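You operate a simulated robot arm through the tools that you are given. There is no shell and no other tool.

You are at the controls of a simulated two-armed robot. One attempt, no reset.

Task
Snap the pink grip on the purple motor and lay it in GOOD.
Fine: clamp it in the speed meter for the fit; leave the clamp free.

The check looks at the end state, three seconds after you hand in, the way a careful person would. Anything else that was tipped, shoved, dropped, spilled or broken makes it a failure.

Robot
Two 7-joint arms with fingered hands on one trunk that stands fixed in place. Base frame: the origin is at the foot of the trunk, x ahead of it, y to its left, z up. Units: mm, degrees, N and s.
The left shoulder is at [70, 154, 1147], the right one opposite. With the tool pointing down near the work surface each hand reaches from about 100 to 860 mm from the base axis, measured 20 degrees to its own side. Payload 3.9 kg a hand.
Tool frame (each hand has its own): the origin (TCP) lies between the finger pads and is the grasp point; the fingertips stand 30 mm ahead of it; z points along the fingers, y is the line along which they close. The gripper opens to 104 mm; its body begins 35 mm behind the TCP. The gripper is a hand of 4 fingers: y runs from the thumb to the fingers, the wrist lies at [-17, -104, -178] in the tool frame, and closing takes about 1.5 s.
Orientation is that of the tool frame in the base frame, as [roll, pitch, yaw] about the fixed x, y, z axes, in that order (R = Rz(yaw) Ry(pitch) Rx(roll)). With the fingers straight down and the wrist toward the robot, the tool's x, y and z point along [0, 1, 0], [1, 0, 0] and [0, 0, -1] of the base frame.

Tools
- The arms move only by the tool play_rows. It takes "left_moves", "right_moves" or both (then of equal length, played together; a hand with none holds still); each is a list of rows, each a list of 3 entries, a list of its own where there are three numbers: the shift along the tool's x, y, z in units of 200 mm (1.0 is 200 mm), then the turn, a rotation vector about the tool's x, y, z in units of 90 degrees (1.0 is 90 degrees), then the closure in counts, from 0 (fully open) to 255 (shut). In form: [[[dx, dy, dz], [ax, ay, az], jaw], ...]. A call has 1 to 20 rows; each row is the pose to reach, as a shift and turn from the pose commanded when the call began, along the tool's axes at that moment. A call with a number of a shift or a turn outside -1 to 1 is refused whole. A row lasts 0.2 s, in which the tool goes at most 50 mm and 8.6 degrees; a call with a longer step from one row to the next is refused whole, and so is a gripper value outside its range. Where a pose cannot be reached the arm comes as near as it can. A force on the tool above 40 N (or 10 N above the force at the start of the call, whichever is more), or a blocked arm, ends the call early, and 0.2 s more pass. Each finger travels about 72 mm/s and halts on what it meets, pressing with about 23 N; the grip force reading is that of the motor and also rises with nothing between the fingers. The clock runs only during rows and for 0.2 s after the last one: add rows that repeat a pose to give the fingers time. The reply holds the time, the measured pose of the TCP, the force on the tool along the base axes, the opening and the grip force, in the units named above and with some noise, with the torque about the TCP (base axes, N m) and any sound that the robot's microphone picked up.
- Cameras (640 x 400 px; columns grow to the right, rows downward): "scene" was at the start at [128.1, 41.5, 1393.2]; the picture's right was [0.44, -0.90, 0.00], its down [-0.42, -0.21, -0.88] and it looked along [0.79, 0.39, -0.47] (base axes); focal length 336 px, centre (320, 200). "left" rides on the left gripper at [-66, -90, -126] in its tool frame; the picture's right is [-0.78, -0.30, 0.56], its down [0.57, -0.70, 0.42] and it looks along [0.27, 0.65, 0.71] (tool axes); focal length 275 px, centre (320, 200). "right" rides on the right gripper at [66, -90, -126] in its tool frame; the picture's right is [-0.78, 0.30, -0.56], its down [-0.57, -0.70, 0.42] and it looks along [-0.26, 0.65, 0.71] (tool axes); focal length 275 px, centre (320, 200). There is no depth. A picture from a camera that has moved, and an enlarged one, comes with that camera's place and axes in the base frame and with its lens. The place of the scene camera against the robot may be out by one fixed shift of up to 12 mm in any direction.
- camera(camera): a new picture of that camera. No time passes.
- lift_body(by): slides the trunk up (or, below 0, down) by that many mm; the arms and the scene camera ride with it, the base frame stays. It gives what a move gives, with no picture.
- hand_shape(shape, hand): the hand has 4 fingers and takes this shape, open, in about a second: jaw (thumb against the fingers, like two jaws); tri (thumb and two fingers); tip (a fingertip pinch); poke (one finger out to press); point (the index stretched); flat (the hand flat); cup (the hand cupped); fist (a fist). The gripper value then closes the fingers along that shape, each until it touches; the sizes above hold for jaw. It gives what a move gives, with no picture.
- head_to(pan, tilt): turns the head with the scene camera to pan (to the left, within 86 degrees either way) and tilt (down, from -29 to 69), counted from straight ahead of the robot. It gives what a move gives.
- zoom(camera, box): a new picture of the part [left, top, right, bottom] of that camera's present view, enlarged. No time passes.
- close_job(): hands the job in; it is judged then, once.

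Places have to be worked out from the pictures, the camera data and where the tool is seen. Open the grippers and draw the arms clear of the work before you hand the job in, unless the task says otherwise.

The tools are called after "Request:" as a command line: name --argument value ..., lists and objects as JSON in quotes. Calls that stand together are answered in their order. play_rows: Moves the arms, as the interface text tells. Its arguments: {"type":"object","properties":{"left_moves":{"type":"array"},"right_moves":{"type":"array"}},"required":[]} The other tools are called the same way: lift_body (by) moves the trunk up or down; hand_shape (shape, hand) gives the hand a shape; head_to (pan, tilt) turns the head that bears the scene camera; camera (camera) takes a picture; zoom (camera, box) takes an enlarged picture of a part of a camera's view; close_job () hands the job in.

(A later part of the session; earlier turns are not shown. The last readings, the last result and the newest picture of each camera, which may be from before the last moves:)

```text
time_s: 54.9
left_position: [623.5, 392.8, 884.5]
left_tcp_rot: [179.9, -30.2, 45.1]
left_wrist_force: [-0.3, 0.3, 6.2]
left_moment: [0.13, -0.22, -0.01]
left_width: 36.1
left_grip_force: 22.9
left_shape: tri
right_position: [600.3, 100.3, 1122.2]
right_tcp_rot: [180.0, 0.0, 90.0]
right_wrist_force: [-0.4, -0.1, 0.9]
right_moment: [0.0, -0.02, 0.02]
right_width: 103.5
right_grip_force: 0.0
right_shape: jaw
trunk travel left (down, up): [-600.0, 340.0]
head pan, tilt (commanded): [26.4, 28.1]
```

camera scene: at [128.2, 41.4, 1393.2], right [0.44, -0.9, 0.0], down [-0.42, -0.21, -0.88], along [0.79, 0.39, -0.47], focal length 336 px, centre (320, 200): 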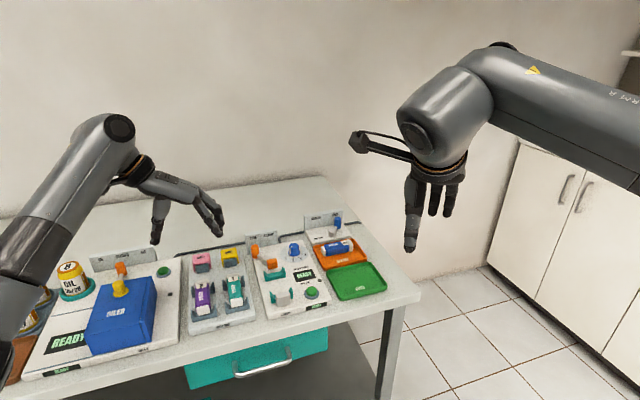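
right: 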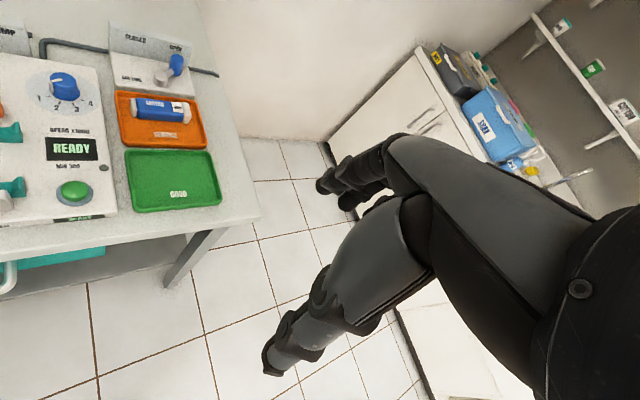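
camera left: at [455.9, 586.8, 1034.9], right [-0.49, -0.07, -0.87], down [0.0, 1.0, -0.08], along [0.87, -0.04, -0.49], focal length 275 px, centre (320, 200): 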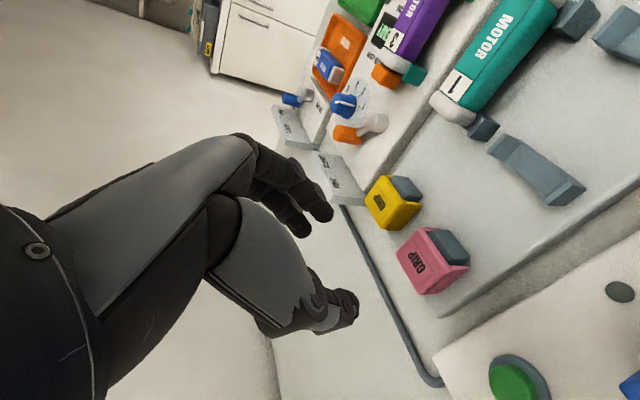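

Resistance starts: 6 N at z≈883. I look closely at how far the grip is seated before pressing more.

Request:
zoom --camera "scene" --box '[270, 260, 300, 300]'

Request:
zoom --camera "left" --box '[320, 170, 420, 290]'

Request:
zoom --camera "right" --box '[0, 100, 60, 200]'

```text
10.00 times, centred on (285, 280) of scene
camera zoom: at [126.9, 40.7, 1393.4], right [0.44, -0.9, 0.0], down [-0.42, -0.21, -0.88], along [0.79, 0.39, -0.47], focal length 3356 px, centre (670, -600)
```

zoom: 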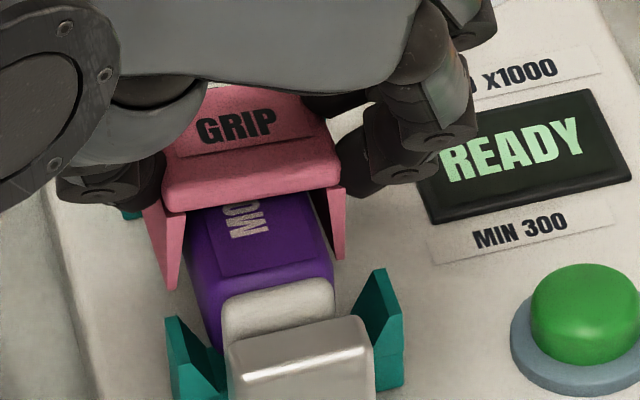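

```text
3.33 times, centred on (370, 230) of left
camera zoom: at [474.8, 370.2, 960.1], right [-0.49, -0.07, -0.87], down [0.0, 1.0, -0.08], along [0.87, -0.04, -0.48], focal length 918 px, centre (153, 100)
```

zoom: 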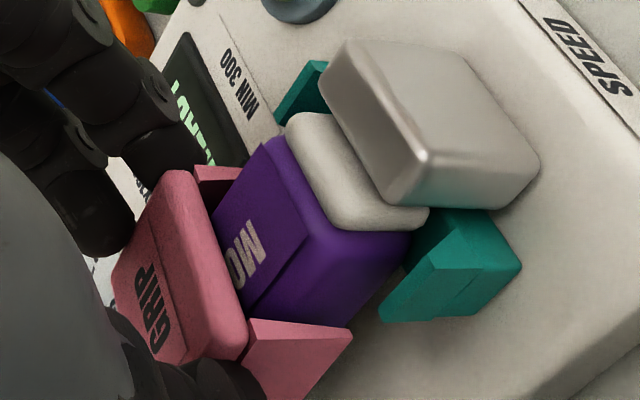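

```text
4.00 times, centred on (30, 150) of right
camera zoom: at [510.1, 165.8, 1247.9], right [0.3, -0.78, 0.56], down [-0.7, -0.57, -0.43], along [0.65, -0.26, -0.71], focal length 1101 px, centre (1480, 400)
```

zoom: 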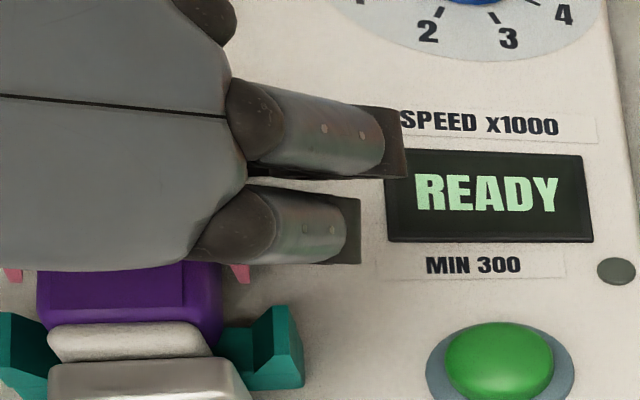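

The plate appears to be touching down on the motor top. I press a few millimetres more to drive the snap, listening for a click.

Request:
play_rows --left_moves '[[[-0.0025, 0, 0.00433], [0, 0, 0], 250], [[-0.005, 0, 0.00866], [0, 0, 0], 250], [[-0.0075, 0, 0.013], [0, 0, 0], 250], [[-0.0075, 0, 0.013], [0, 0, 0], 250]]'

```text
time_s: 55.9
left_position: [622.4, 392.7, 882.8]
left_tcp_rot: [179.9, -30.2, 45.1]
left_wrist_force: [1.4, -0.4, 12.8]
left_moment: [-0.07, -0.61, -0.1]
left_width: 36.3
left_grip_force: 23.0
left_shape: tri
right_position: [600.6, 98.1, 1122.6]
right_tcp_rot: [179.9, -0.1, 89.9]
right_wrist_force: [0.0, -0.3, 0.6]
right_moment: [0.01, 0.02, -0.03]
right_width: 104.0
right_grip_force: 0.1
right_shape: jaw
trunk travel left (down, up): [-600.0, 340.0]
head pan, tilt (commanded): [26.4, 28.1]
```

Force is now 13 N with no click reported yet. I press on.

Request:
play_rows --left_moves '[[[-0.0025, 0, 0.00433], [0, 0, 0], 255], [[-0.005, 0, 0.00866], [0, 0, 0], 255], [[-0.0075, 0, 0.013], [0, 0, 0], 255], [[-0.01, 0, 0.01732], [0, 0, 0], 255], [[-0.01, 0, 0.01732], [0, 0, 0], 255]]'

Request:
zoom --camera "scene" --box '[270, 260, 300, 300]'

Request:
zoom --camera "left" --box '[320, 170, 420, 290]'

```text
time_s: 57.1
left_position: [621.4, 391.2, 882.2]
left_tcp_rot: [179.7, -30.5, 45.3]
left_wrist_force: [2.6, 2.3, 27.4]
left_moment: [0.03, -0.84, 0.02]
left_width: 36.6
left_grip_force: 23.1
left_shape: tri
right_position: [598.4, 98.5, 1123.7]
right_tcp_rot: [179.8, 0.0, 89.9]
right_wrist_force: [0.4, 0.9, -0.3]
right_moment: [0.01, -0.03, 0.0]
right_width: 103.8
right_grip_force: 0.2
right_shape: jaw
trunk travel left (down, up): [-600.0, 340.0]
head pan, tilt (commanded): [26.4, 28.1]
```

```text
10.00 times, centred on (285, 280) of scene
camera zoom: at [123.9, 38.9, 1393.8], right [0.44, -0.9, 0.0], down [-0.42, -0.21, -0.88], along [0.79, 0.39, -0.47], focal length 3356 px, centre (670, -600)
```

zoom: 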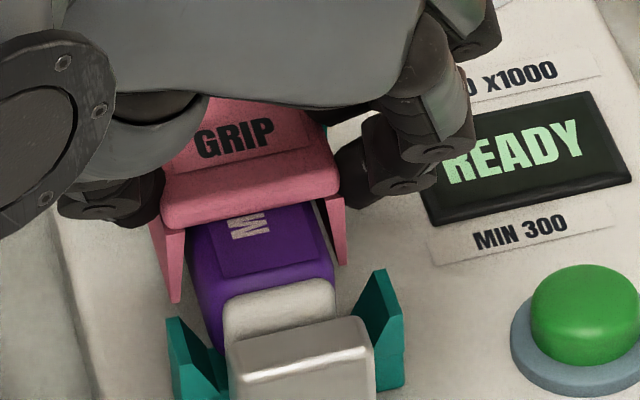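

```text
3.33 times, centred on (370, 230) of left
camera zoom: at [473.9, 369.9, 956.2], right [-0.48, -0.07, -0.88], down [0.0, 1.0, -0.08], along [0.88, -0.04, -0.48], focal length 918 px, centre (153, 100)
```

zoom: 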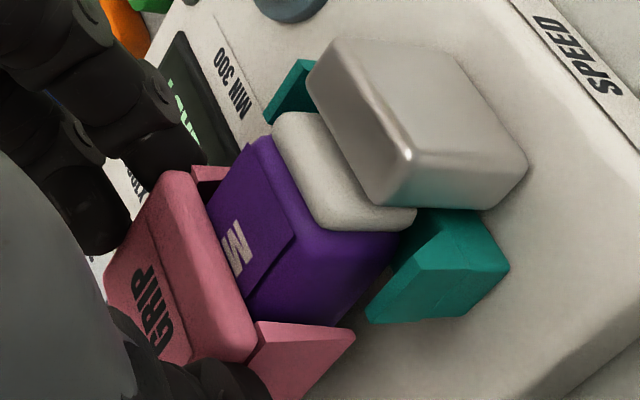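

The force is 27 N and the grip has moved down a few millimetres more. I press slightly further, near but under the 40 N limit.

Request:
play_rows --left_moves '[[[-0.0025, 0, 0.00433], [0, 0, 0], 255], [[-0.005, 0, 0.00866], [0, 0, 0], 255], [[-0.005, 0, 0.00866], [0, 0, 0], 255]]'

Request:
zoom --camera "scene" --box '[270, 260, 300, 300]'

Request:
zoom --camera "left" --box '[320, 170, 420, 290]'

```text
time_s: 57.9
left_position: [623.1, 391.8, 881.7]
left_tcp_rot: [179.5, -30.6, 45.3]
left_wrist_force: [1.2, 2.3, 32.3]
left_moment: [0.01, -0.92, 0.02]
left_width: 36.9
left_grip_force: 23.5
left_shape: tri
right_position: [597.1, 98.3, 1123.9]
right_tcp_rot: [179.8, -0.1, 89.9]
right_wrist_force: [0.3, -0.3, -0.5]
right_moment: [-0.02, 0.01, 0.01]
right_width: 103.7
right_grip_force: 0.1
right_shape: jaw
trunk travel left (down, up): [-600.0, 340.0]
head pan, tilt (commanded): [26.4, 28.1]
```

```text
10.00 times, centred on (285, 280) of scene
camera zoom: at [123.0, 38.4, 1393.9], right [0.44, -0.9, 0.0], down [-0.42, -0.21, -0.88], along [0.79, 0.39, -0.47], focal length 3356 px, centre (670, -600)
```

zoom: 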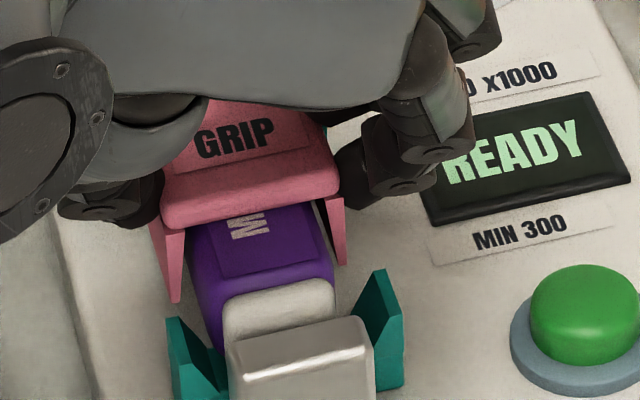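

```text
3.33 times, centred on (370, 230) of left
camera zoom: at [473.7, 369.9, 955.3], right [-0.48, -0.07, -0.88], down [0.0, 1.0, -0.08], along [0.88, -0.04, -0.47], focal length 918 px, centre (153, 100)
```

zoom: 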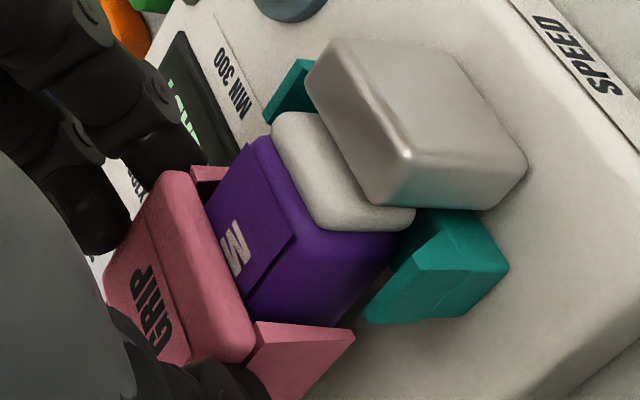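

Between 27 and 32 N the grip no longer moves, so its plate is down on the motor. One more small push to about 37 N to make sure the snap is home.

Request:
play_rows --left_moves '[[[-0.0025, 0, 0.00433], [0, 0, 0], 255], [[-0.005, 0, 0.00866], [0, 0, 0], 255], [[-0.005, 0, 0.00866], [0, 0, 0], 255]]'

Request:
zoom --camera "scene" --box '[270, 260, 300, 300]'

```text
time_s: 58.7
left_position: [622.5, 392.6, 882.8]
left_tcp_rot: [179.4, -30.8, 45.5]
left_wrist_force: [1.5, 2.1, 34.6]
left_moment: [0.04, -0.9, 0.06]
left_width: 36.8
left_grip_force: 22.7
left_shape: tri
right_position: [597.2, 98.9, 1124.1]
right_tcp_rot: [179.8, -0.2, 90.0]
right_wrist_force: [0.4, 0.4, 0.3]
right_moment: [0.0, 0.02, 0.02]
right_width: 103.8
right_grip_force: 0.0
right_shape: jaw
trunk travel left (down, up): [-600.0, 340.0]
head pan, tilt (commanded): [26.4, 28.1]
```

```text
10.00 times, centred on (285, 280) of scene
camera zoom: at [122.6, 38.2, 1393.9], right [0.44, -0.9, 0.0], down [-0.42, -0.21, -0.88], along [0.79, 0.39, -0.47], focal length 3356 px, centre (670, -600)
```

zoom: 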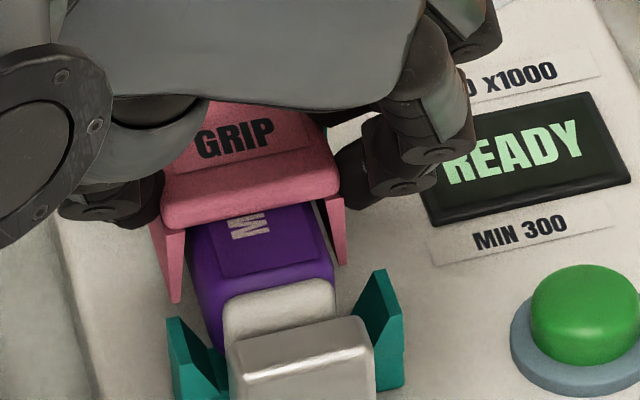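

The grip does not move any further at 35 N, so it is fully down. I relax the press to near zero force while still holding, to see how it sits.

Request:
play_rows --left_moves '[[[0.0075, 0, -0.013], [0, 0, 0], 255], [[0.015, 0, -0.026], [0, 0, 0], 255], [[0.0225, 0, -0.039], [0, 0, 0], 255], [[0.0225, 0, -0.039], [0, 0, 0], 255]]'

Request:
zoom --camera "scene" --box '[270, 260, 300, 300]'

Request:
zoom --camera "left" --box '[320, 170, 420, 290]'

```text
time_s: 59.7
left_position: [622.2, 392.1, 882.8]
left_tcp_rot: [179.9, -29.9, 45.0]
left_wrist_force: [3.9, 0.1, 15.0]
left_moment: [-0.13, -0.68, -0.03]
left_width: 36.9
left_grip_force: 22.7
left_shape: tri
right_position: [601.0, 98.8, 1122.8]
right_tcp_rot: [179.9, 0.0, 90.0]
right_wrist_force: [0.2, -0.1, 0.5]
right_moment: [0.02, 0.0, -0.01]
right_width: 103.8
right_grip_force: 0.0
right_shape: jaw
trunk travel left (down, up): [-600.0, 340.0]
head pan, tilt (commanded): [26.4, 28.1]
```

```text
10.00 times, centred on (285, 280) of scene
camera zoom: at [126.2, 40.0, 1393.3], right [0.44, -0.9, 0.0], down [-0.42, -0.21, -0.88], along [0.79, 0.39, -0.47], focal length 3356 px, centre (670, -600)
```

zoom: 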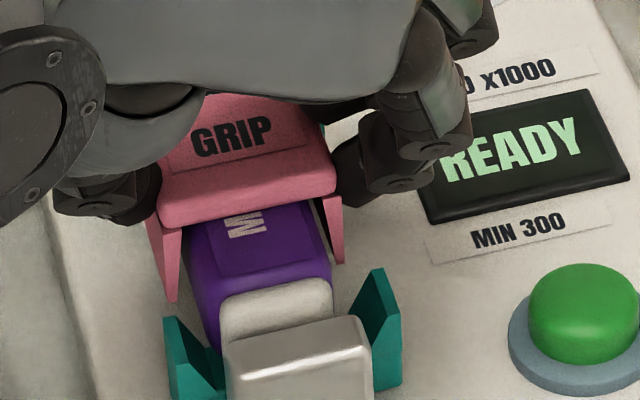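

```text
3.33 times, centred on (370, 230) of left
camera zoom: at [474.5, 370.3, 958.3], right [-0.49, -0.07, -0.87], down [0.0, 1.0, -0.08], along [0.87, -0.04, -0.49], focal length 918 px, centre (153, 100)
```

zoom: 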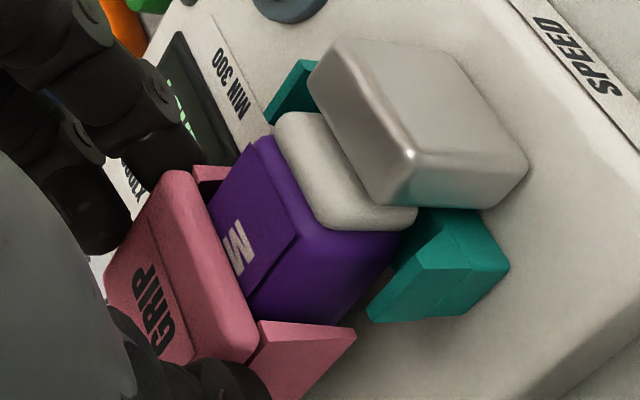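

The residual push is 15 N; I ease up a little more toward zero.

Request:
play_rows --left_moves '[[[0.0037, 0, -0.0065], [0, 0, 0], 255], [[0.0075, 0, -0.013], [0, 0, 0], 255], [[0.0075, 0, -0.013], [0, 0, 0], 255]]'

Request:
zoom --camera "left" --box '[320, 170, 420, 290]'

```text
time_s: 60.5
left_position: [622.1, 392.3, 884.0]
left_tcp_rot: [-179.8, -29.7, 44.9]
left_wrist_force: [0.6, -3.6, 2.1]
left_moment: [-0.2, -0.37, -0.16]
left_width: 36.1
left_grip_force: 22.9
left_shape: tri
right_position: [601.4, 99.0, 1121.9]
right_tcp_rot: [179.9, 0.0, 90.0]
right_wrist_force: [0.5, -1.1, -0.1]
right_moment: [-0.04, -0.02, -0.03]
right_width: 103.7
right_grip_force: 0.0
right_shape: jaw
trunk travel left (down, up): [-600.0, 340.0]
head pan, tilt (commanded): [26.4, 28.1]
```

```text
3.33 times, centred on (370, 230) of left
camera zoom: at [474.6, 370.7, 959.8], right [-0.49, -0.07, -0.87], down [0.0, 1.0, -0.08], along [0.87, -0.04, -0.49], focal length 918 px, centre (153, 100)
```

zoom: 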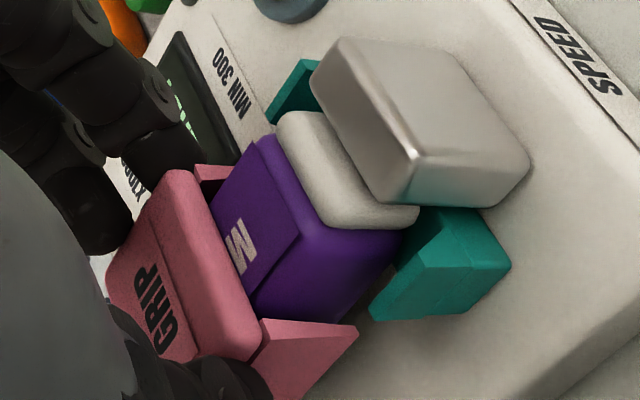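

Force is near zero. I open the fingers to about 50 mm and see whether the grip stays put on the motor.

Request:
play_rows --left_moves '[[[0, 0, 0], [0, 0, 0], 200], [[0, 0, 0], [0, 0, 0], 150], [[0, 0, 0], [0, 0, 0], 133], [[0, 0, 0], [0, 0, 0], 133], [[0, 0, 0], [0, 0, 0], 133]]'

Request:
zoom --camera "scene" --box '[265, 255, 305, 305]'

Request:
zoom --camera "left" --box '[300, 150, 420, 300]'

```text
time_s: 61.7
left_position: [622.6, 394.5, 884.6]
left_tcp_rot: [180.0, -30.0, 45.1]
left_wrist_force: [-0.2, 0.2, 0.6]
left_moment: [-0.01, -0.01, -0.01]
left_width: 49.5
left_grip_force: 0.1
left_shape: tri
right_position: [601.0, 100.2, 1121.1]
right_tcp_rot: [-180.0, 0.0, 90.0]
right_wrist_force: [0.0, -0.8, -0.6]
right_moment: [-0.02, -0.03, 0.04]
right_width: 103.5
right_grip_force: 0.1
right_shape: jaw
trunk travel left (down, up): [-600.0, 340.0]
head pan, tilt (commanded): [26.4, 28.1]
```

```text
8.00 times, centred on (285, 280) of scene
camera zoom: at [128.1, 41.7, 1393.2], right [0.44, -0.9, 0.0], down [-0.42, -0.21, -0.88], along [0.79, 0.39, -0.47], focal length 2685 px, centre (600, -440)
```

zoom: 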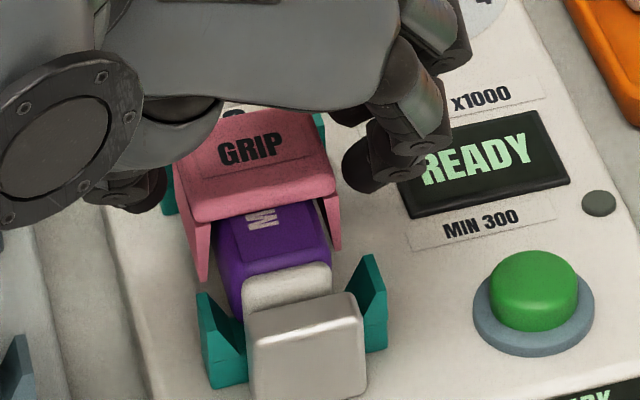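

```text
2.67 times, centred on (360, 225) of left
camera zoom: at [475.1, 372.0, 960.7], right [-0.49, -0.07, -0.87], down [0.0, 1.0, -0.08], along [0.87, -0.04, -0.49], focal length 734 px, centre (213, 133)
```

zoom: 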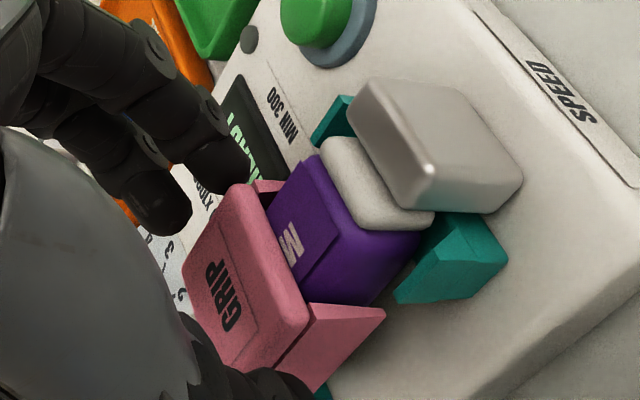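

The grip stays on the motor by itself. I raise the hand clear to see the fit from all cameras.

Request:
play_rows --left_moves '[[[0.025, 0, -0.0433], [0, 0, 0], 133], [[0.05, 0, -0.0866], [0, 0, 0], 133], [[0.1, 0, -0.173], [0, 0, 0], 133], [[0.15, 0, -0.26], [0, 0, 0], 133], [[0.2, 0, -0.346], [0, 0, 0], 133], [[0.2, -0.15, -0.39], [0, 0, 0], 133], [[0.2, -0.3, -0.39], [0, 0, 0], 133], [[0.2, -0.4, -0.39], [0, 0, 0], 133], [[0.2, -0.4, -0.39], [0, 0, 0], 133]]'

Request:
zoom --camera "scene" --box '[265, 255, 305, 305]'

Request:
zoom --camera "right" --box '[0, 60, 80, 200]'

Request:
camera --camera "left"

```text
time_s: 63.7
left_position: [564.4, 449.6, 972.2]
left_tcp_rot: [180.0, -30.0, 45.0]
left_wrist_force: [-0.1, 0.1, 0.2]
left_moment: [0.01, 0.02, -0.02]
left_width: 49.4
left_grip_force: 0.1
left_shape: tri
right_position: [601.6, 100.8, 1121.1]
right_tcp_rot: [180.0, 0.0, 90.1]
right_wrist_force: [0.0, 0.5, 1.3]
right_moment: [0.0, 0.0, 0.01]
right_width: 103.5
right_grip_force: 0.1
right_shape: jaw
trunk travel left (down, up): [-600.0, 340.0]
head pan, tilt (commanded): [26.4, 28.1]
```

```text
8.00 times, centred on (285, 280) of scene
camera zoom: at [128.2, 41.4, 1393.2], right [0.44, -0.9, 0.0], down [-0.42, -0.21, -0.88], along [0.79, 0.39, -0.47], focal length 2685 px, centre (600, -440)
```

zoom: 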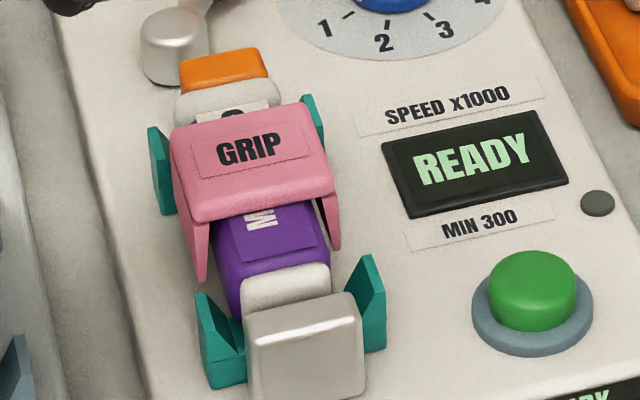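

```text
2.86 times, centred on (40, 130) of right
camera zoom: at [511.3, 166.4, 1247.2], right [0.3, -0.78, 0.56], down [-0.7, -0.57, -0.42], along [0.65, -0.26, -0.71], focal length 786 px, centre (1120, 400)
```

zoom: 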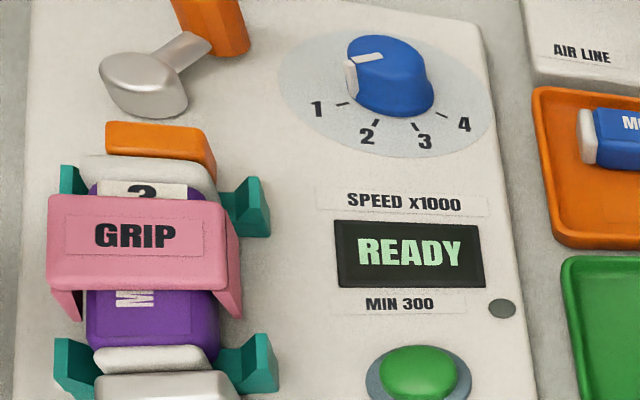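

```text
taken
camera left: at [416.9, 426.1, 1047.1], right [-0.49, -0.07, -0.87], down [0.0, 1.0, -0.08], along [0.87, -0.04, -0.49], focal length 275 px, centre (320, 200)
```

left: 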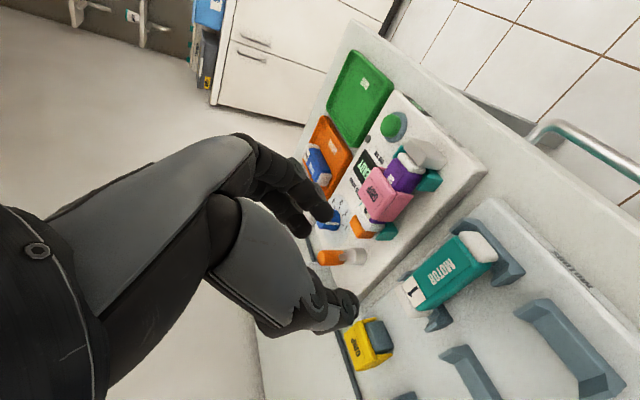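

The grip sits squarely on the motor. I zoom on it from the left camera's side view to check for a gap under the plate.

Request:
zoom --camera "left" --box '[340, 130, 460, 250]'

Request:
zoom --camera "scene" --box '[270, 262, 298, 298]'

Request:
zoom --camera "right" --box '[0, 95, 50, 190]'

```text
3.33 times, centred on (400, 190) of left
camera zoom: at [416.9, 426.1, 1047.1], right [-0.49, -0.07, -0.87], down [0.0, 1.0, -0.08], along [0.87, -0.04, -0.49], focal length 918 px, centre (53, 233)
```

zoom: 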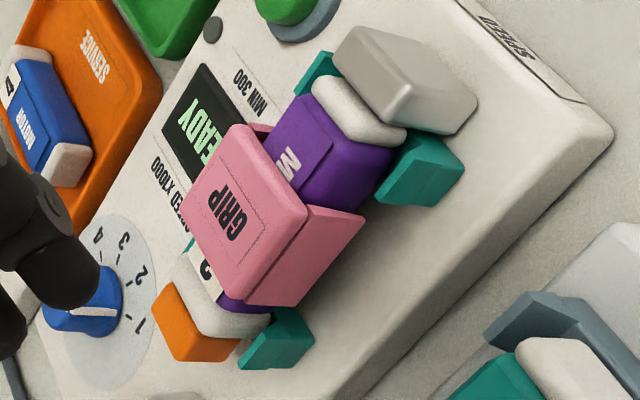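

```text
11.11 times, centred on (284, 280) of scene
camera zoom: at [128.2, 41.4, 1393.2], right [0.44, -0.9, 0.0], down [-0.42, -0.21, -0.88], along [0.79, 0.39, -0.47], focal length 3729 px, centre (720, -689)
```

zoom: 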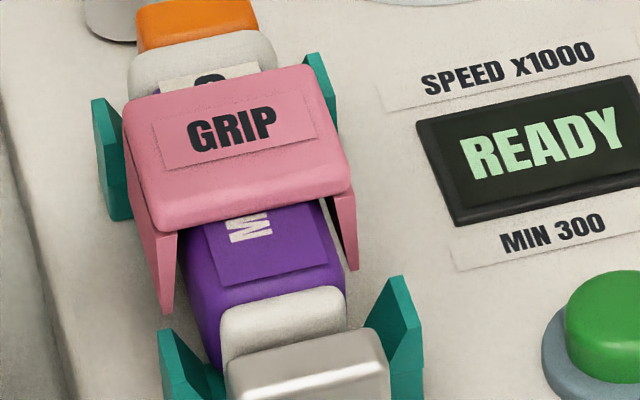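

```text
4.21 times, centred on (25, 142) of right
camera zoom: at [511.3, 166.4, 1247.2], right [0.3, -0.78, 0.56], down [-0.7, -0.57, -0.42], along [0.65, -0.26, -0.71], focal length 1159 px, centre (1562, 442)
```

zoom: 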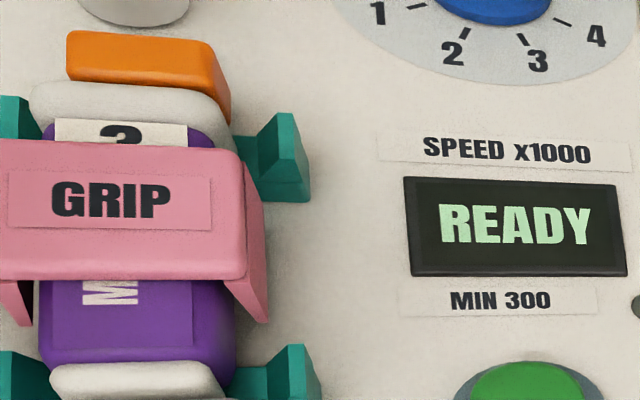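

The plate lies flush on the motor (top at z≈864, about 12 mm higher than on its post, as expected). To prove that the snap holds, I go back, take the grip by its plate, and will pull gently while the clamp holds the motor.

Request:
play_rows --left_moves '[[[-0.03, 0.1, 0.05], [0, 0, 0], 133], [[-0.06, 0.2, 0.11], [0, 0, 0], 133], [[-0.09, 0.3, 0.165], [0, 0, 0], 133], [[-0.098, 0.4, 0.183], [0, 0, 0], 133], [[-0.13, 0.402, 0.24], [0, 0, 0], 133], [[-0.16, 0.402, 0.29], [0, 0, 0], 133], [[-0.19, 0.402, 0.342], [0, 0, 0], 133], [[-0.2257, 0.402, 0.404], [0, 0, 0], 133], [[-0.2257, 0.402, 0.404], [0, 0, 0], 133]]'

Request:
zoom --camera "scene" --box '[265, 255, 305, 305]'

Request:
zoom --camera "left" --box '[300, 150, 420, 300]'

```text
time_s: 65.7
left_position: [620.8, 389.5, 879.3]
left_tcp_rot: [180.0, -30.1, 45.1]
left_wrist_force: [-0.1, 0.1, -1.1]
left_moment: [0.0, 0.01, -0.03]
left_width: 49.0
left_grip_force: 0.1
left_shape: tri
right_position: [601.7, 99.9, 1120.8]
right_tcp_rot: [180.0, 0.0, 90.0]
right_wrist_force: [0.1, -1.1, -0.3]
right_moment: [-0.02, 0.01, 0.0]
right_width: 103.7
right_grip_force: 0.0
right_shape: jaw
trunk travel left (down, up): [-600.0, 340.0]
head pan, tilt (commanded): [26.4, 28.1]
```

```text
8.00 times, centred on (285, 280) of scene
camera zoom: at [128.1, 41.3, 1393.2], right [0.44, -0.9, 0.0], down [-0.42, -0.21, -0.88], along [0.79, 0.39, -0.47], focal length 2685 px, centre (600, -440)
```

zoom: 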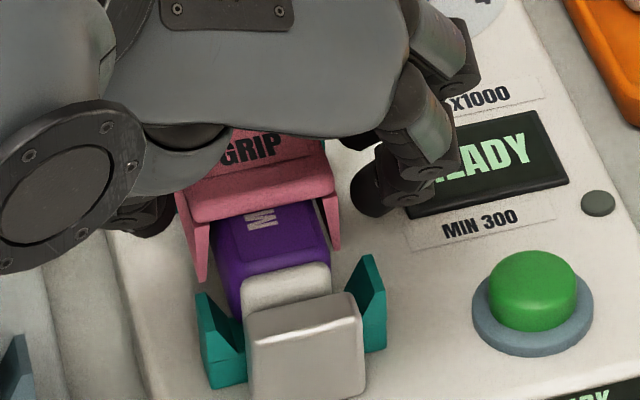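

```text
2.67 times, centred on (360, 225) of left
camera zoom: at [473.6, 368.3, 954.4], right [-0.49, -0.07, -0.87], down [0.0, 1.0, -0.08], along [0.87, -0.04, -0.49], focal length 734 px, centre (213, 133)
```

zoom: 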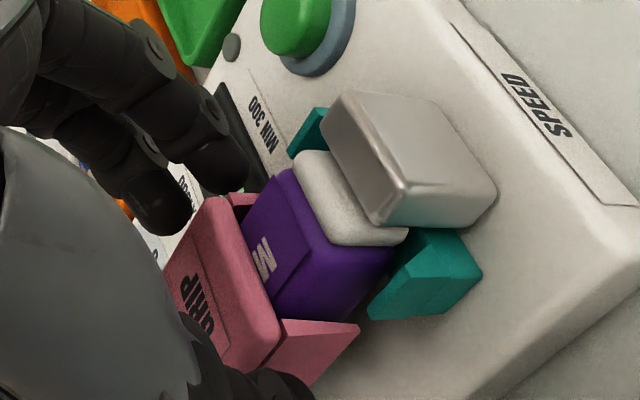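

No contacts. I shift 3 mm back to centre on the plate and close.

Request:
play_rows --left_moves '[[[0.013, 0, 0.0075], [0, 0, 0], 133], [[0.013, 0, 0.0075], [0, 0, 0], 180], [[0.013, 0, 0.0075], [0, 0, 0], 210], [[0.013, 0, 0.0075], [0, 0, 0], 225], [[0.013, 0, 0.0075], [0, 0, 0], 225], [[0.013, 0, 0.0075], [0, 0, 0], 225]]'

```text
time_s: 67.1
left_position: [623.0, 392.1, 878.8]
left_tcp_rot: [-180.0, -30.0, 45.1]
left_wrist_force: [-1.2, 0.0, -0.3]
left_moment: [0.04, 0.02, -0.02]
left_width: 36.3
left_grip_force: 23.1
left_shape: tri
right_position: [602.4, 100.3, 1121.1]
right_tcp_rot: [-180.0, 0.0, 90.0]
right_wrist_force: [-0.4, 0.0, 0.6]
right_moment: [-0.02, -0.02, 0.02]
right_width: 103.7
right_grip_force: 0.1
right_shape: jaw
trunk travel left (down, up): [-600.0, 340.0]
head pan, tilt (commanded): [26.4, 28.1]
```

The plate is held. I pull upward gently by 3 mm and read the force.

Request:
play_rows --left_moves '[[[0.0025, 0, -0.0043], [0, 0, 0], 225], [[0.005, 0, -0.0087], [0, 0, 0], 225], [[0.0075, 0, -0.013], [0, 0, 0], 225], [[0.0075, 0, -0.013], [0, 0, 0], 225]]'

Request:
zoom --camera "scene" --box '[265, 255, 305, 305]'

Request:
zoom --camera "left" --box '[300, 150, 420, 300]'

```text
time_s: 68.1
left_position: [623.4, 392.9, 879.6]
left_tcp_rot: [-179.9, -29.8, 44.9]
left_wrist_force: [-1.2, -0.3, -11.0]
left_moment: [-0.04, 0.13, -0.11]
left_width: 36.3
left_grip_force: 23.1
left_shape: tri
right_position: [604.1, 100.5, 1120.7]
right_tcp_rot: [-179.9, 0.0, 90.0]
right_wrist_force: [-0.6, 1.0, 0.1]
right_moment: [0.04, -0.02, -0.01]
right_width: 103.8
right_grip_force: 0.1
right_shape: jaw
trunk travel left (down, up): [-600.0, 340.0]
head pan, tilt (commanded): [26.4, 28.1]
```

```text
8.00 times, centred on (285, 280) of scene
camera zoom: at [129.8, 42.6, 1392.8], right [0.44, -0.9, 0.0], down [-0.42, -0.21, -0.88], along [0.79, 0.39, -0.47], focal length 2685 px, centre (600, -440)
```

zoom: 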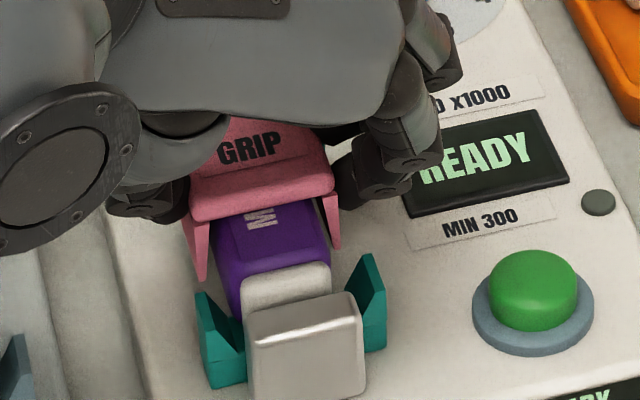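

```text
2.67 times, centred on (360, 225) of left
camera zoom: at [476.0, 371.0, 956.0], right [-0.49, -0.07, -0.87], down [0.0, 1.0, -0.08], along [0.87, -0.04, -0.49], focal length 734 px, centre (213, 133)
```

zoom: 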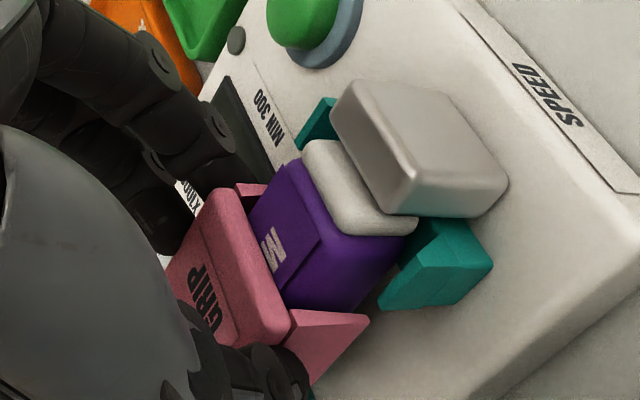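

The grip holds against an 11 N pull without moving on the motor, so it is snapped. I relax, open the fingers, and rise clear to free the clamp.

Request:
play_rows --left_moves '[[[-0.0075, 0, 0.013], [0, 0, 0], 225], [[-0.0075, 0, 0.013], [0, 0, 0], 180], [[-0.0075, 0, 0.013], [0, 0, 0], 133], [[-0.0075, 0, 0.013], [0, 0, 0], 133], [[-0.0075, 0, 0.013], [0, 0, 0], 133], [[0.0175, 0, -0.03], [0, 0, 0], 133], [[0.0675, 0, -0.117], [0, 0, 0], 133], [[0.1175, 0, -0.2035], [0, 0, 0], 133], [[0.1925, 0, -0.333], [0, 0, 0], 133], [[0.1925, 0, -0.333], [0, 0, 0], 133]]'

Request:
zoom --camera "scene" --box '[250, 215, 320, 310]'

```text
time_s: 70.3
left_position: [623.1, 393.3, 960.3]
left_tcp_rot: [-179.9, -30.0, 45.0]
left_wrist_force: [0.3, -0.4, 0.4]
left_moment: [-0.01, 0.0, -0.01]
left_width: 49.4
left_grip_force: 0.1
left_shape: tri
right_position: [603.1, 99.8, 1122.4]
right_tcp_rot: [179.9, 0.0, 90.0]
right_wrist_force: [-0.1, 0.2, 0.0]
right_moment: [0.03, 0.0, -0.03]
right_width: 103.6
right_grip_force: 0.0
right_shape: jaw
trunk travel left (down, up): [-600.0, 340.0]
head pan, tilt (commanded): [26.4, 28.1]
```

```text
4.21 times, centred on (285, 262) of scene
camera zoom: at [128.4, 41.8, 1393.1], right [0.44, -0.9, 0.0], down [-0.42, -0.21, -0.88], along [0.79, 0.39, -0.47], focal length 1413 px, centre (467, -63)
```

zoom: 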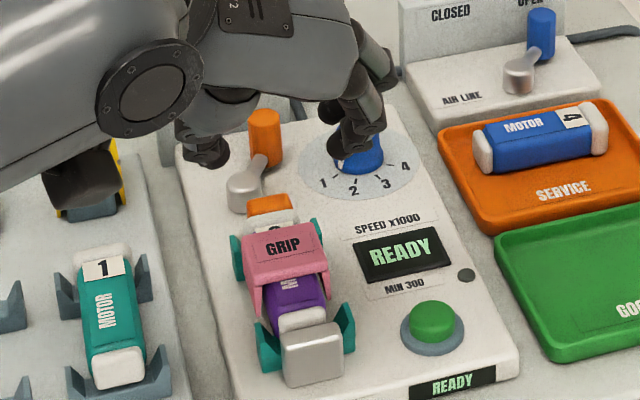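

The assembly and lever are in place. I move the hand back over the lever knob, narrowing the fingers to about 30 mm on the way.

Request:
play_rows --left_moves '[[[0.095, 0.013, 0.073], [0, 0, 0], 150], [[0.19, 0.026, 0.146], [0, 0, 0], 165], [[0.285, 0.039, 0.219], [0, 0, 0], 182], [[0.38, 0.052, 0.292], [0, 0, 0], 182], [[0.475, 0.065, 0.365], [0, 0, 0], 182], [[0.57, 0.077, 0.4384], [0, 0, 0], 182], [[0.57, 0.077, 0.4384], [0, 0, 0], 182]]'

Request:
zoom --camera "scene" --box '[250, 205, 320, 280]'

Request:
zoom --camera "left" --box '[240, 120, 480, 340]'

```text
time_s: 71.9
left_position: [734.8, 482.6, 940.0]
left_tcp_rot: [-180.0, -30.0, 45.1]
left_wrist_force: [-0.5, 0.1, 0.4]
left_moment: [0.01, 0.02, 0.02]
left_width: 29.8
left_grip_force: 0.0
left_shape: tri
right_position: [600.8, 101.2, 1122.0]
right_tcp_rot: [-180.0, -0.1, 90.0]
right_wrist_force: [-0.9, 0.0, -0.5]
right_moment: [-0.03, 0.01, 0.01]
right_width: 103.6
right_grip_force: 0.0
right_shape: jaw
trunk travel left (down, up): [-600.0, 340.0]
head pan, tilt (commanded): [26.4, 28.1]
```

```text
5.33 times, centred on (285, 242) of scene
camera zoom: at [127.6, 41.6, 1393.2], right [0.44, -0.9, 0.0], down [-0.42, -0.21, -0.88], along [0.79, 0.39, -0.47], focal length 1790 px, centre (507, -27)
```

zoom: 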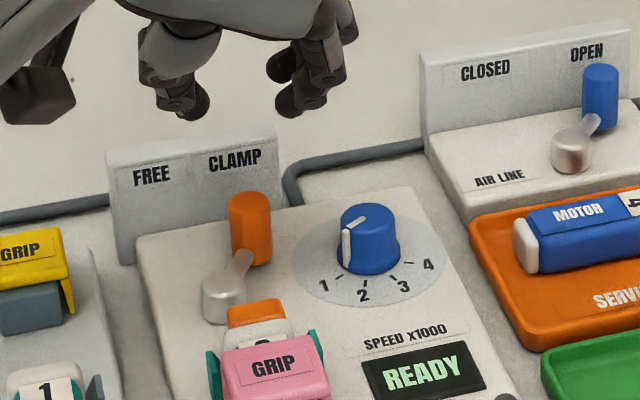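

```text
1.82 times, centred on (360, 230) of left
camera zoom: at [586.9, 460.0, 1016.3], right [-0.49, -0.07, -0.87], down [0.0, 1.0, -0.08], along [0.87, -0.04, -0.49], focal length 500 px, centre (247, 146)
```

zoom: 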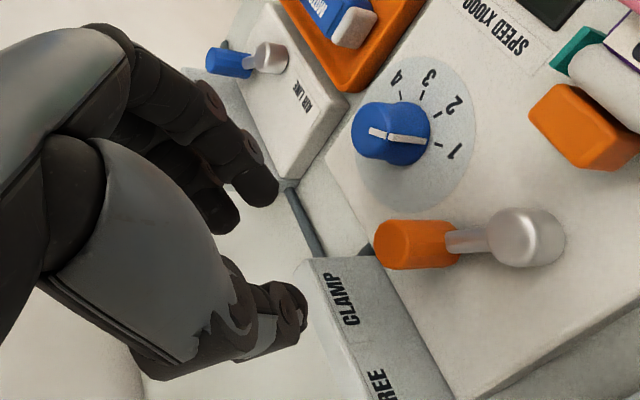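

Thumb and fingers line up evenly around the knob, and the dial is clear. I lower 69 mm to the same working height as before.

Request:
play_rows --left_moves '[[[-0.04, 0, 0.0693], [0, 0, 0], 182], [[-0.08, 0, 0.1386], [0, 0, 0], 182], [[-0.12, 0, 0.2078], [0, 0, 0], 182], [[-0.15, 0, 0.2598], [0, 0, 0], 182], [[-0.1725, 0, 0.2988], [0, 0, 0], 182], [[-0.1725, 0, 0.2988], [0, 0, 0], 182]]'

Request:
zoom --camera "scene" --box '[250, 205, 320, 280]'

Request:
zoom --camera "left" --box '[240, 120, 480, 340]'

```text
time_s: 73.3
left_position: [735.0, 483.2, 872.0]
left_tcp_rot: [-179.9, -30.0, 45.1]
left_wrist_force: [-0.7, -0.1, -0.1]
left_moment: [0.01, -0.01, 0.01]
left_width: 29.9
left_grip_force: 0.0
left_shape: tri
right_position: [602.0, 99.9, 1122.0]
right_tcp_rot: [-179.9, 0.1, 90.0]
right_wrist_force: [0.1, -0.2, 0.1]
right_moment: [0.02, -0.01, -0.04]
right_width: 103.7
right_grip_force: 0.1
right_shape: jaw
trunk travel left (down, up): [-600.0, 340.0]
head pan, tilt (commanded): [26.4, 28.1]
```

```text
5.33 times, centred on (285, 242) of scene
camera zoom: at [128.1, 41.5, 1393.2], right [0.44, -0.9, 0.0], down [-0.42, -0.21, -0.88], along [0.79, 0.39, -0.47], focal length 1790 px, centre (507, -27)
```

zoom: 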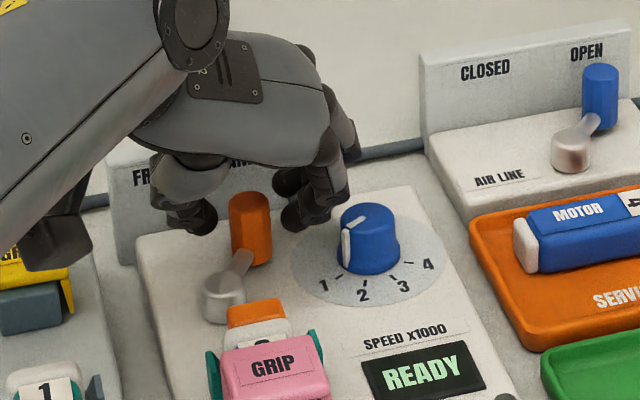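

```text
1.82 times, centred on (360, 230) of left
camera zoom: at [586.8, 461.0, 947.0], right [-0.49, -0.07, -0.87], down [0.0, 1.0, -0.08], along [0.87, -0.04, -0.49], focal length 500 px, centre (247, 146)
```

zoom: 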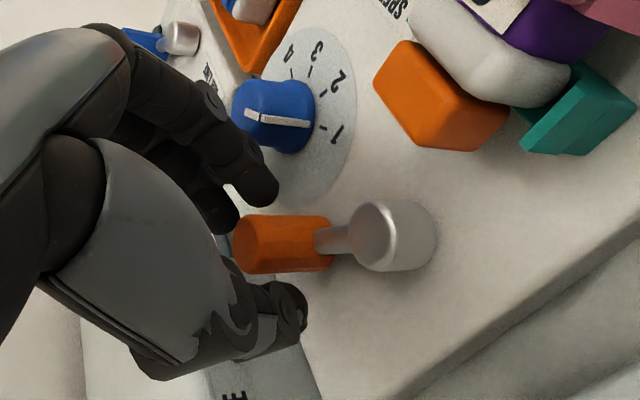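

The knob is caged. I swing it back to the left along the arc, toward FREE, first half.

Request:
play_rows --left_moves '[[[0, 0, 0], [0, 0, 0], 192], [[0, -0.025, 0], [0, 0, 0], 192], [[0.0065, -0.05, 0.0038], [0, 0, 0], 192], [[0.013, -0.075, 0.0075], [0, 0, 0], 192], [[0.0173, -0.1, 0.01], [0, 0, 0], 192], [[0.0195, -0.125, 0.0113], [0, 0, 0], 192], [[0.0173, -0.15, 0.01], [0, 0, 0], 192]]'

Request:
zoom --camera "scene" --box '[250, 205, 320, 280]'

Request:
zoom --camera "left" --box '[240, 120, 480, 340]'

```text
time_s: 74.9
left_position: [716.7, 508.7, 872.1]
left_tcp_rot: [-179.9, -30.0, 45.0]
left_wrist_force: [0.9, -1.5, -0.2]
left_moment: [-0.02, -0.02, -0.02]
left_width: 26.2
left_grip_force: 0.0
left_shape: tri
right_position: [602.7, 100.4, 1121.5]
right_tcp_rot: [-180.0, 0.0, 90.0]
right_wrist_force: [0.3, 0.8, -0.1]
right_moment: [0.0, -0.03, -0.03]
right_width: 103.7
right_grip_force: 0.1
right_shape: jaw
trunk travel left (down, up): [-600.0, 340.0]
head pan, tilt (commanded): [26.4, 28.1]
```

```text
5.33 times, centred on (285, 242) of scene
camera zoom: at [128.2, 41.7, 1393.1], right [0.44, -0.9, 0.0], down [-0.42, -0.21, -0.88], along [0.79, 0.39, -0.47], focal length 1790 px, centre (507, -27)
```

zoom: 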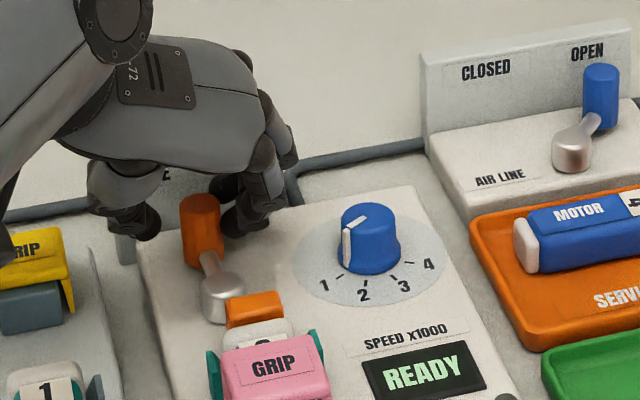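

```text
1.82 times, centred on (360, 230) of left
camera zoom: at [569.4, 486.1, 946.6], right [-0.49, -0.07, -0.87], down [0.0, 1.0, -0.08], along [0.87, -0.04, -0.49], focal length 500 px, centre (247, 146)
```

zoom: 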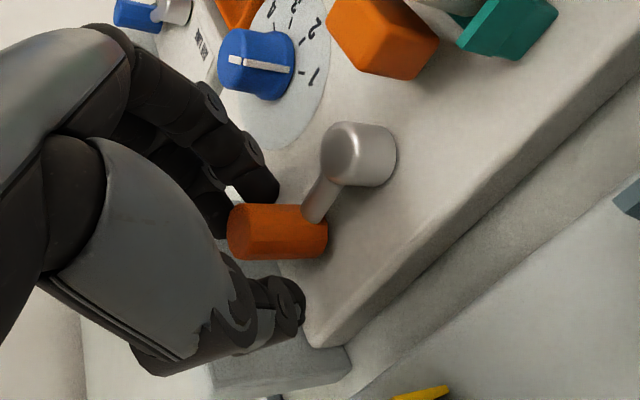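

The lever is past the middle and the pad is backing off. I carry it on to FREE.

Request:
play_rows --left_moves '[[[-0.0043, -0.025, -0.0025], [0, 0, 0], 192], [[-0.011, -0.05, -0.0063], [0, 0, 0], 192], [[-0.0195, -0.075, -0.0113], [0, 0, 0], 192], [[-0.028, -0.1, -0.0163], [0, 0, 0], 192], [[-0.0325, -0.115, -0.0188], [0, 0, 0], 192], [[-0.0325, -0.115, -0.0188], [0, 0, 0], 192]]'

Request:
zoom --camera "scene" --box '[240, 205, 310, 280]'

Request:
zoom --camera "left" --box '[240, 120, 480, 340]'

```text
time_s: 76.3
left_position: [695.6, 516.2, 871.8]
left_tcp_rot: [180.0, -29.9, 45.0]
left_wrist_force: [1.2, -0.4, 1.2]
left_moment: [0.02, -0.02, 0.01]
left_width: 26.3
left_grip_force: 0.0
left_shape: tri
right_position: [602.6, 99.8, 1121.2]
right_tcp_rot: [180.0, 0.0, 90.0]
right_wrist_force: [-0.4, -1.1, 0.1]
right_moment: [-0.03, -0.01, 0.02]
right_width: 103.7
right_grip_force: 0.1
right_shape: jaw
trunk travel left (down, up): [-600.0, 340.0]
head pan, tilt (commanded): [26.4, 28.1]
```

```text
5.33 times, centred on (275, 242) of scene
camera zoom: at [128.3, 41.3, 1393.1], right [0.44, -0.9, 0.0], down [-0.42, -0.21, -0.88], along [0.79, 0.39, -0.47], focal length 1790 px, centre (560, -27)
```

zoom: 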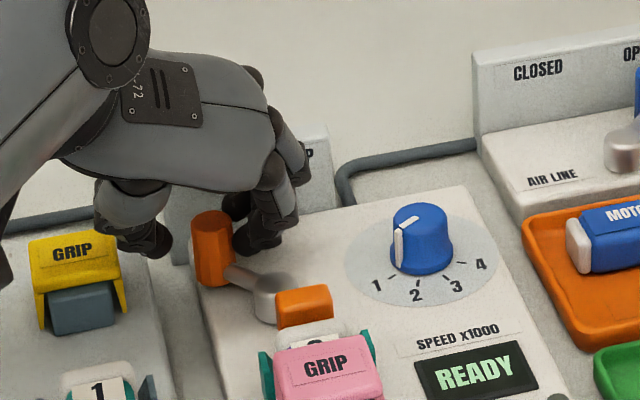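

```text
1.82 times, centred on (360, 230) of left
camera zoom: at [547.7, 495.2, 947.1], right [-0.49, -0.07, -0.87], down [0.0, 1.0, -0.08], along [0.87, -0.04, -0.49], focal length 500 px, centre (247, 146)
```

zoom: 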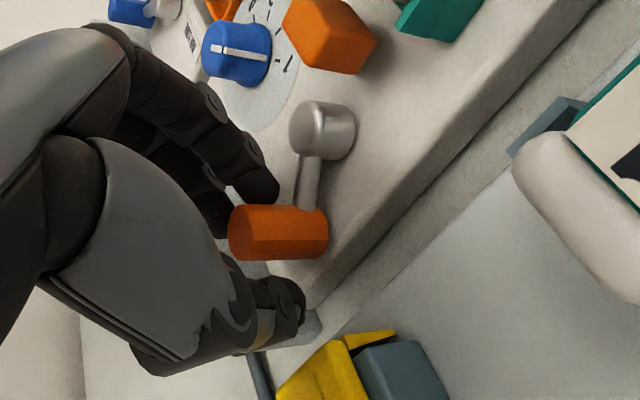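

The lever is back exactly at its original FREE place. I centre off the knob and rise clear.

Request:
play_rows --left_moves '[[[0, 0.02, 0], [0, 0, 0], 192], [[0.025, 0.02, -0.0433], [0, 0, 0], 192], [[0.05, 0.02, -0.0866], [0, 0, 0], 192], [[0.1, 0.02, -0.173], [0, 0, 0], 192], [[0.15, 0.02, -0.26], [0, 0, 0], 192], [[0.2, 0.02, -0.346], [0, 0, 0], 192], [[0.2, 0.02, -0.346], [0, 0, 0], 192]]'

Request:
zoom --camera "scene" --box '[240, 215, 320, 310]'

Request:
zoom --camera "left" --box '[340, 100, 560, 280]'

Request:
zoom --camera "right" --box '[0, 0, 240, 240]'

```text
time_s: 77.9
left_position: [697.7, 513.8, 950.1]
left_tcp_rot: [-180.0, -30.0, 45.0]
left_wrist_force: [-0.3, 0.0, -0.3]
left_moment: [0.04, -0.01, 0.03]
left_width: 25.9
left_grip_force: 0.1
left_shape: tri
right_position: [603.0, 100.2, 1123.5]
right_tcp_rot: [180.0, -0.1, 90.0]
right_wrist_force: [0.0, 0.0, 0.2]
right_moment: [-0.03, 0.0, -0.02]
right_width: 103.8
right_grip_force: 0.0
right_shape: jaw
trunk travel left (down, up): [-600.0, 340.0]
head pan, tilt (commanded): [26.4, 28.1]
```

```text
4.21 times, centred on (280, 262) of scene
camera zoom: at [128.3, 41.6, 1393.1], right [0.44, -0.9, 0.0], down [-0.42, -0.21, -0.88], along [0.79, 0.39, -0.47], focal length 1413 px, centre (488, -63)
```

zoom: 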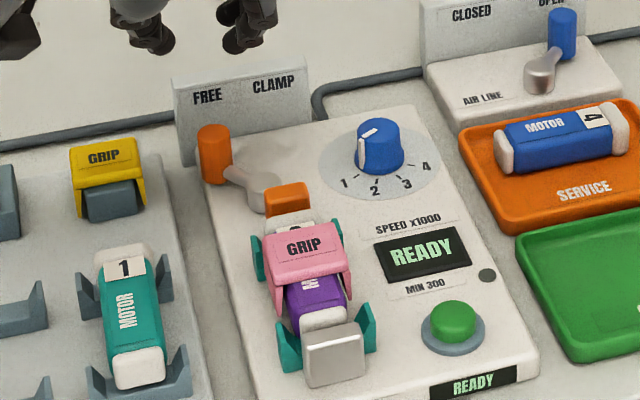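

```text
2.22 times, centred on (450, 190) of left
camera zoom: at [550.2, 492.8, 1025.9], right [-0.49, -0.07, -0.87], down [0.0, 1.0, -0.08], along [0.87, -0.04, -0.49], focal length 612 px, centre (31, 222)
```

zoom: 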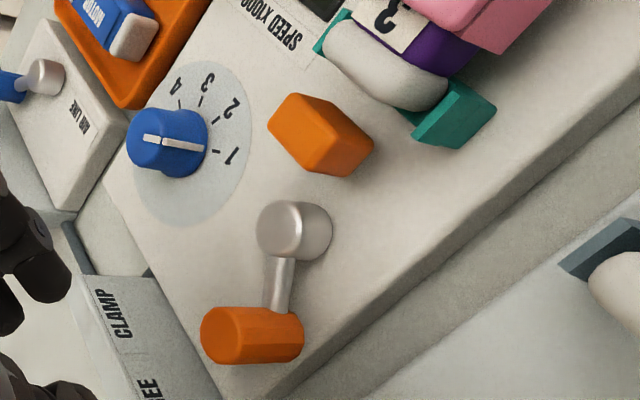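

```text
1.67 times, centred on (120, 120) of right
camera zoom: at [511.3, 166.6, 1247.1], right [0.3, -0.78, 0.56], down [-0.7, -0.57, -0.42], along [0.65, -0.26, -0.71], focal length 459 px, centre (653, 333)
```

zoom: 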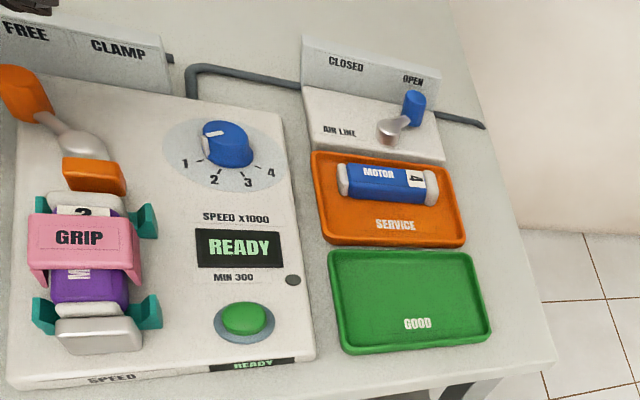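

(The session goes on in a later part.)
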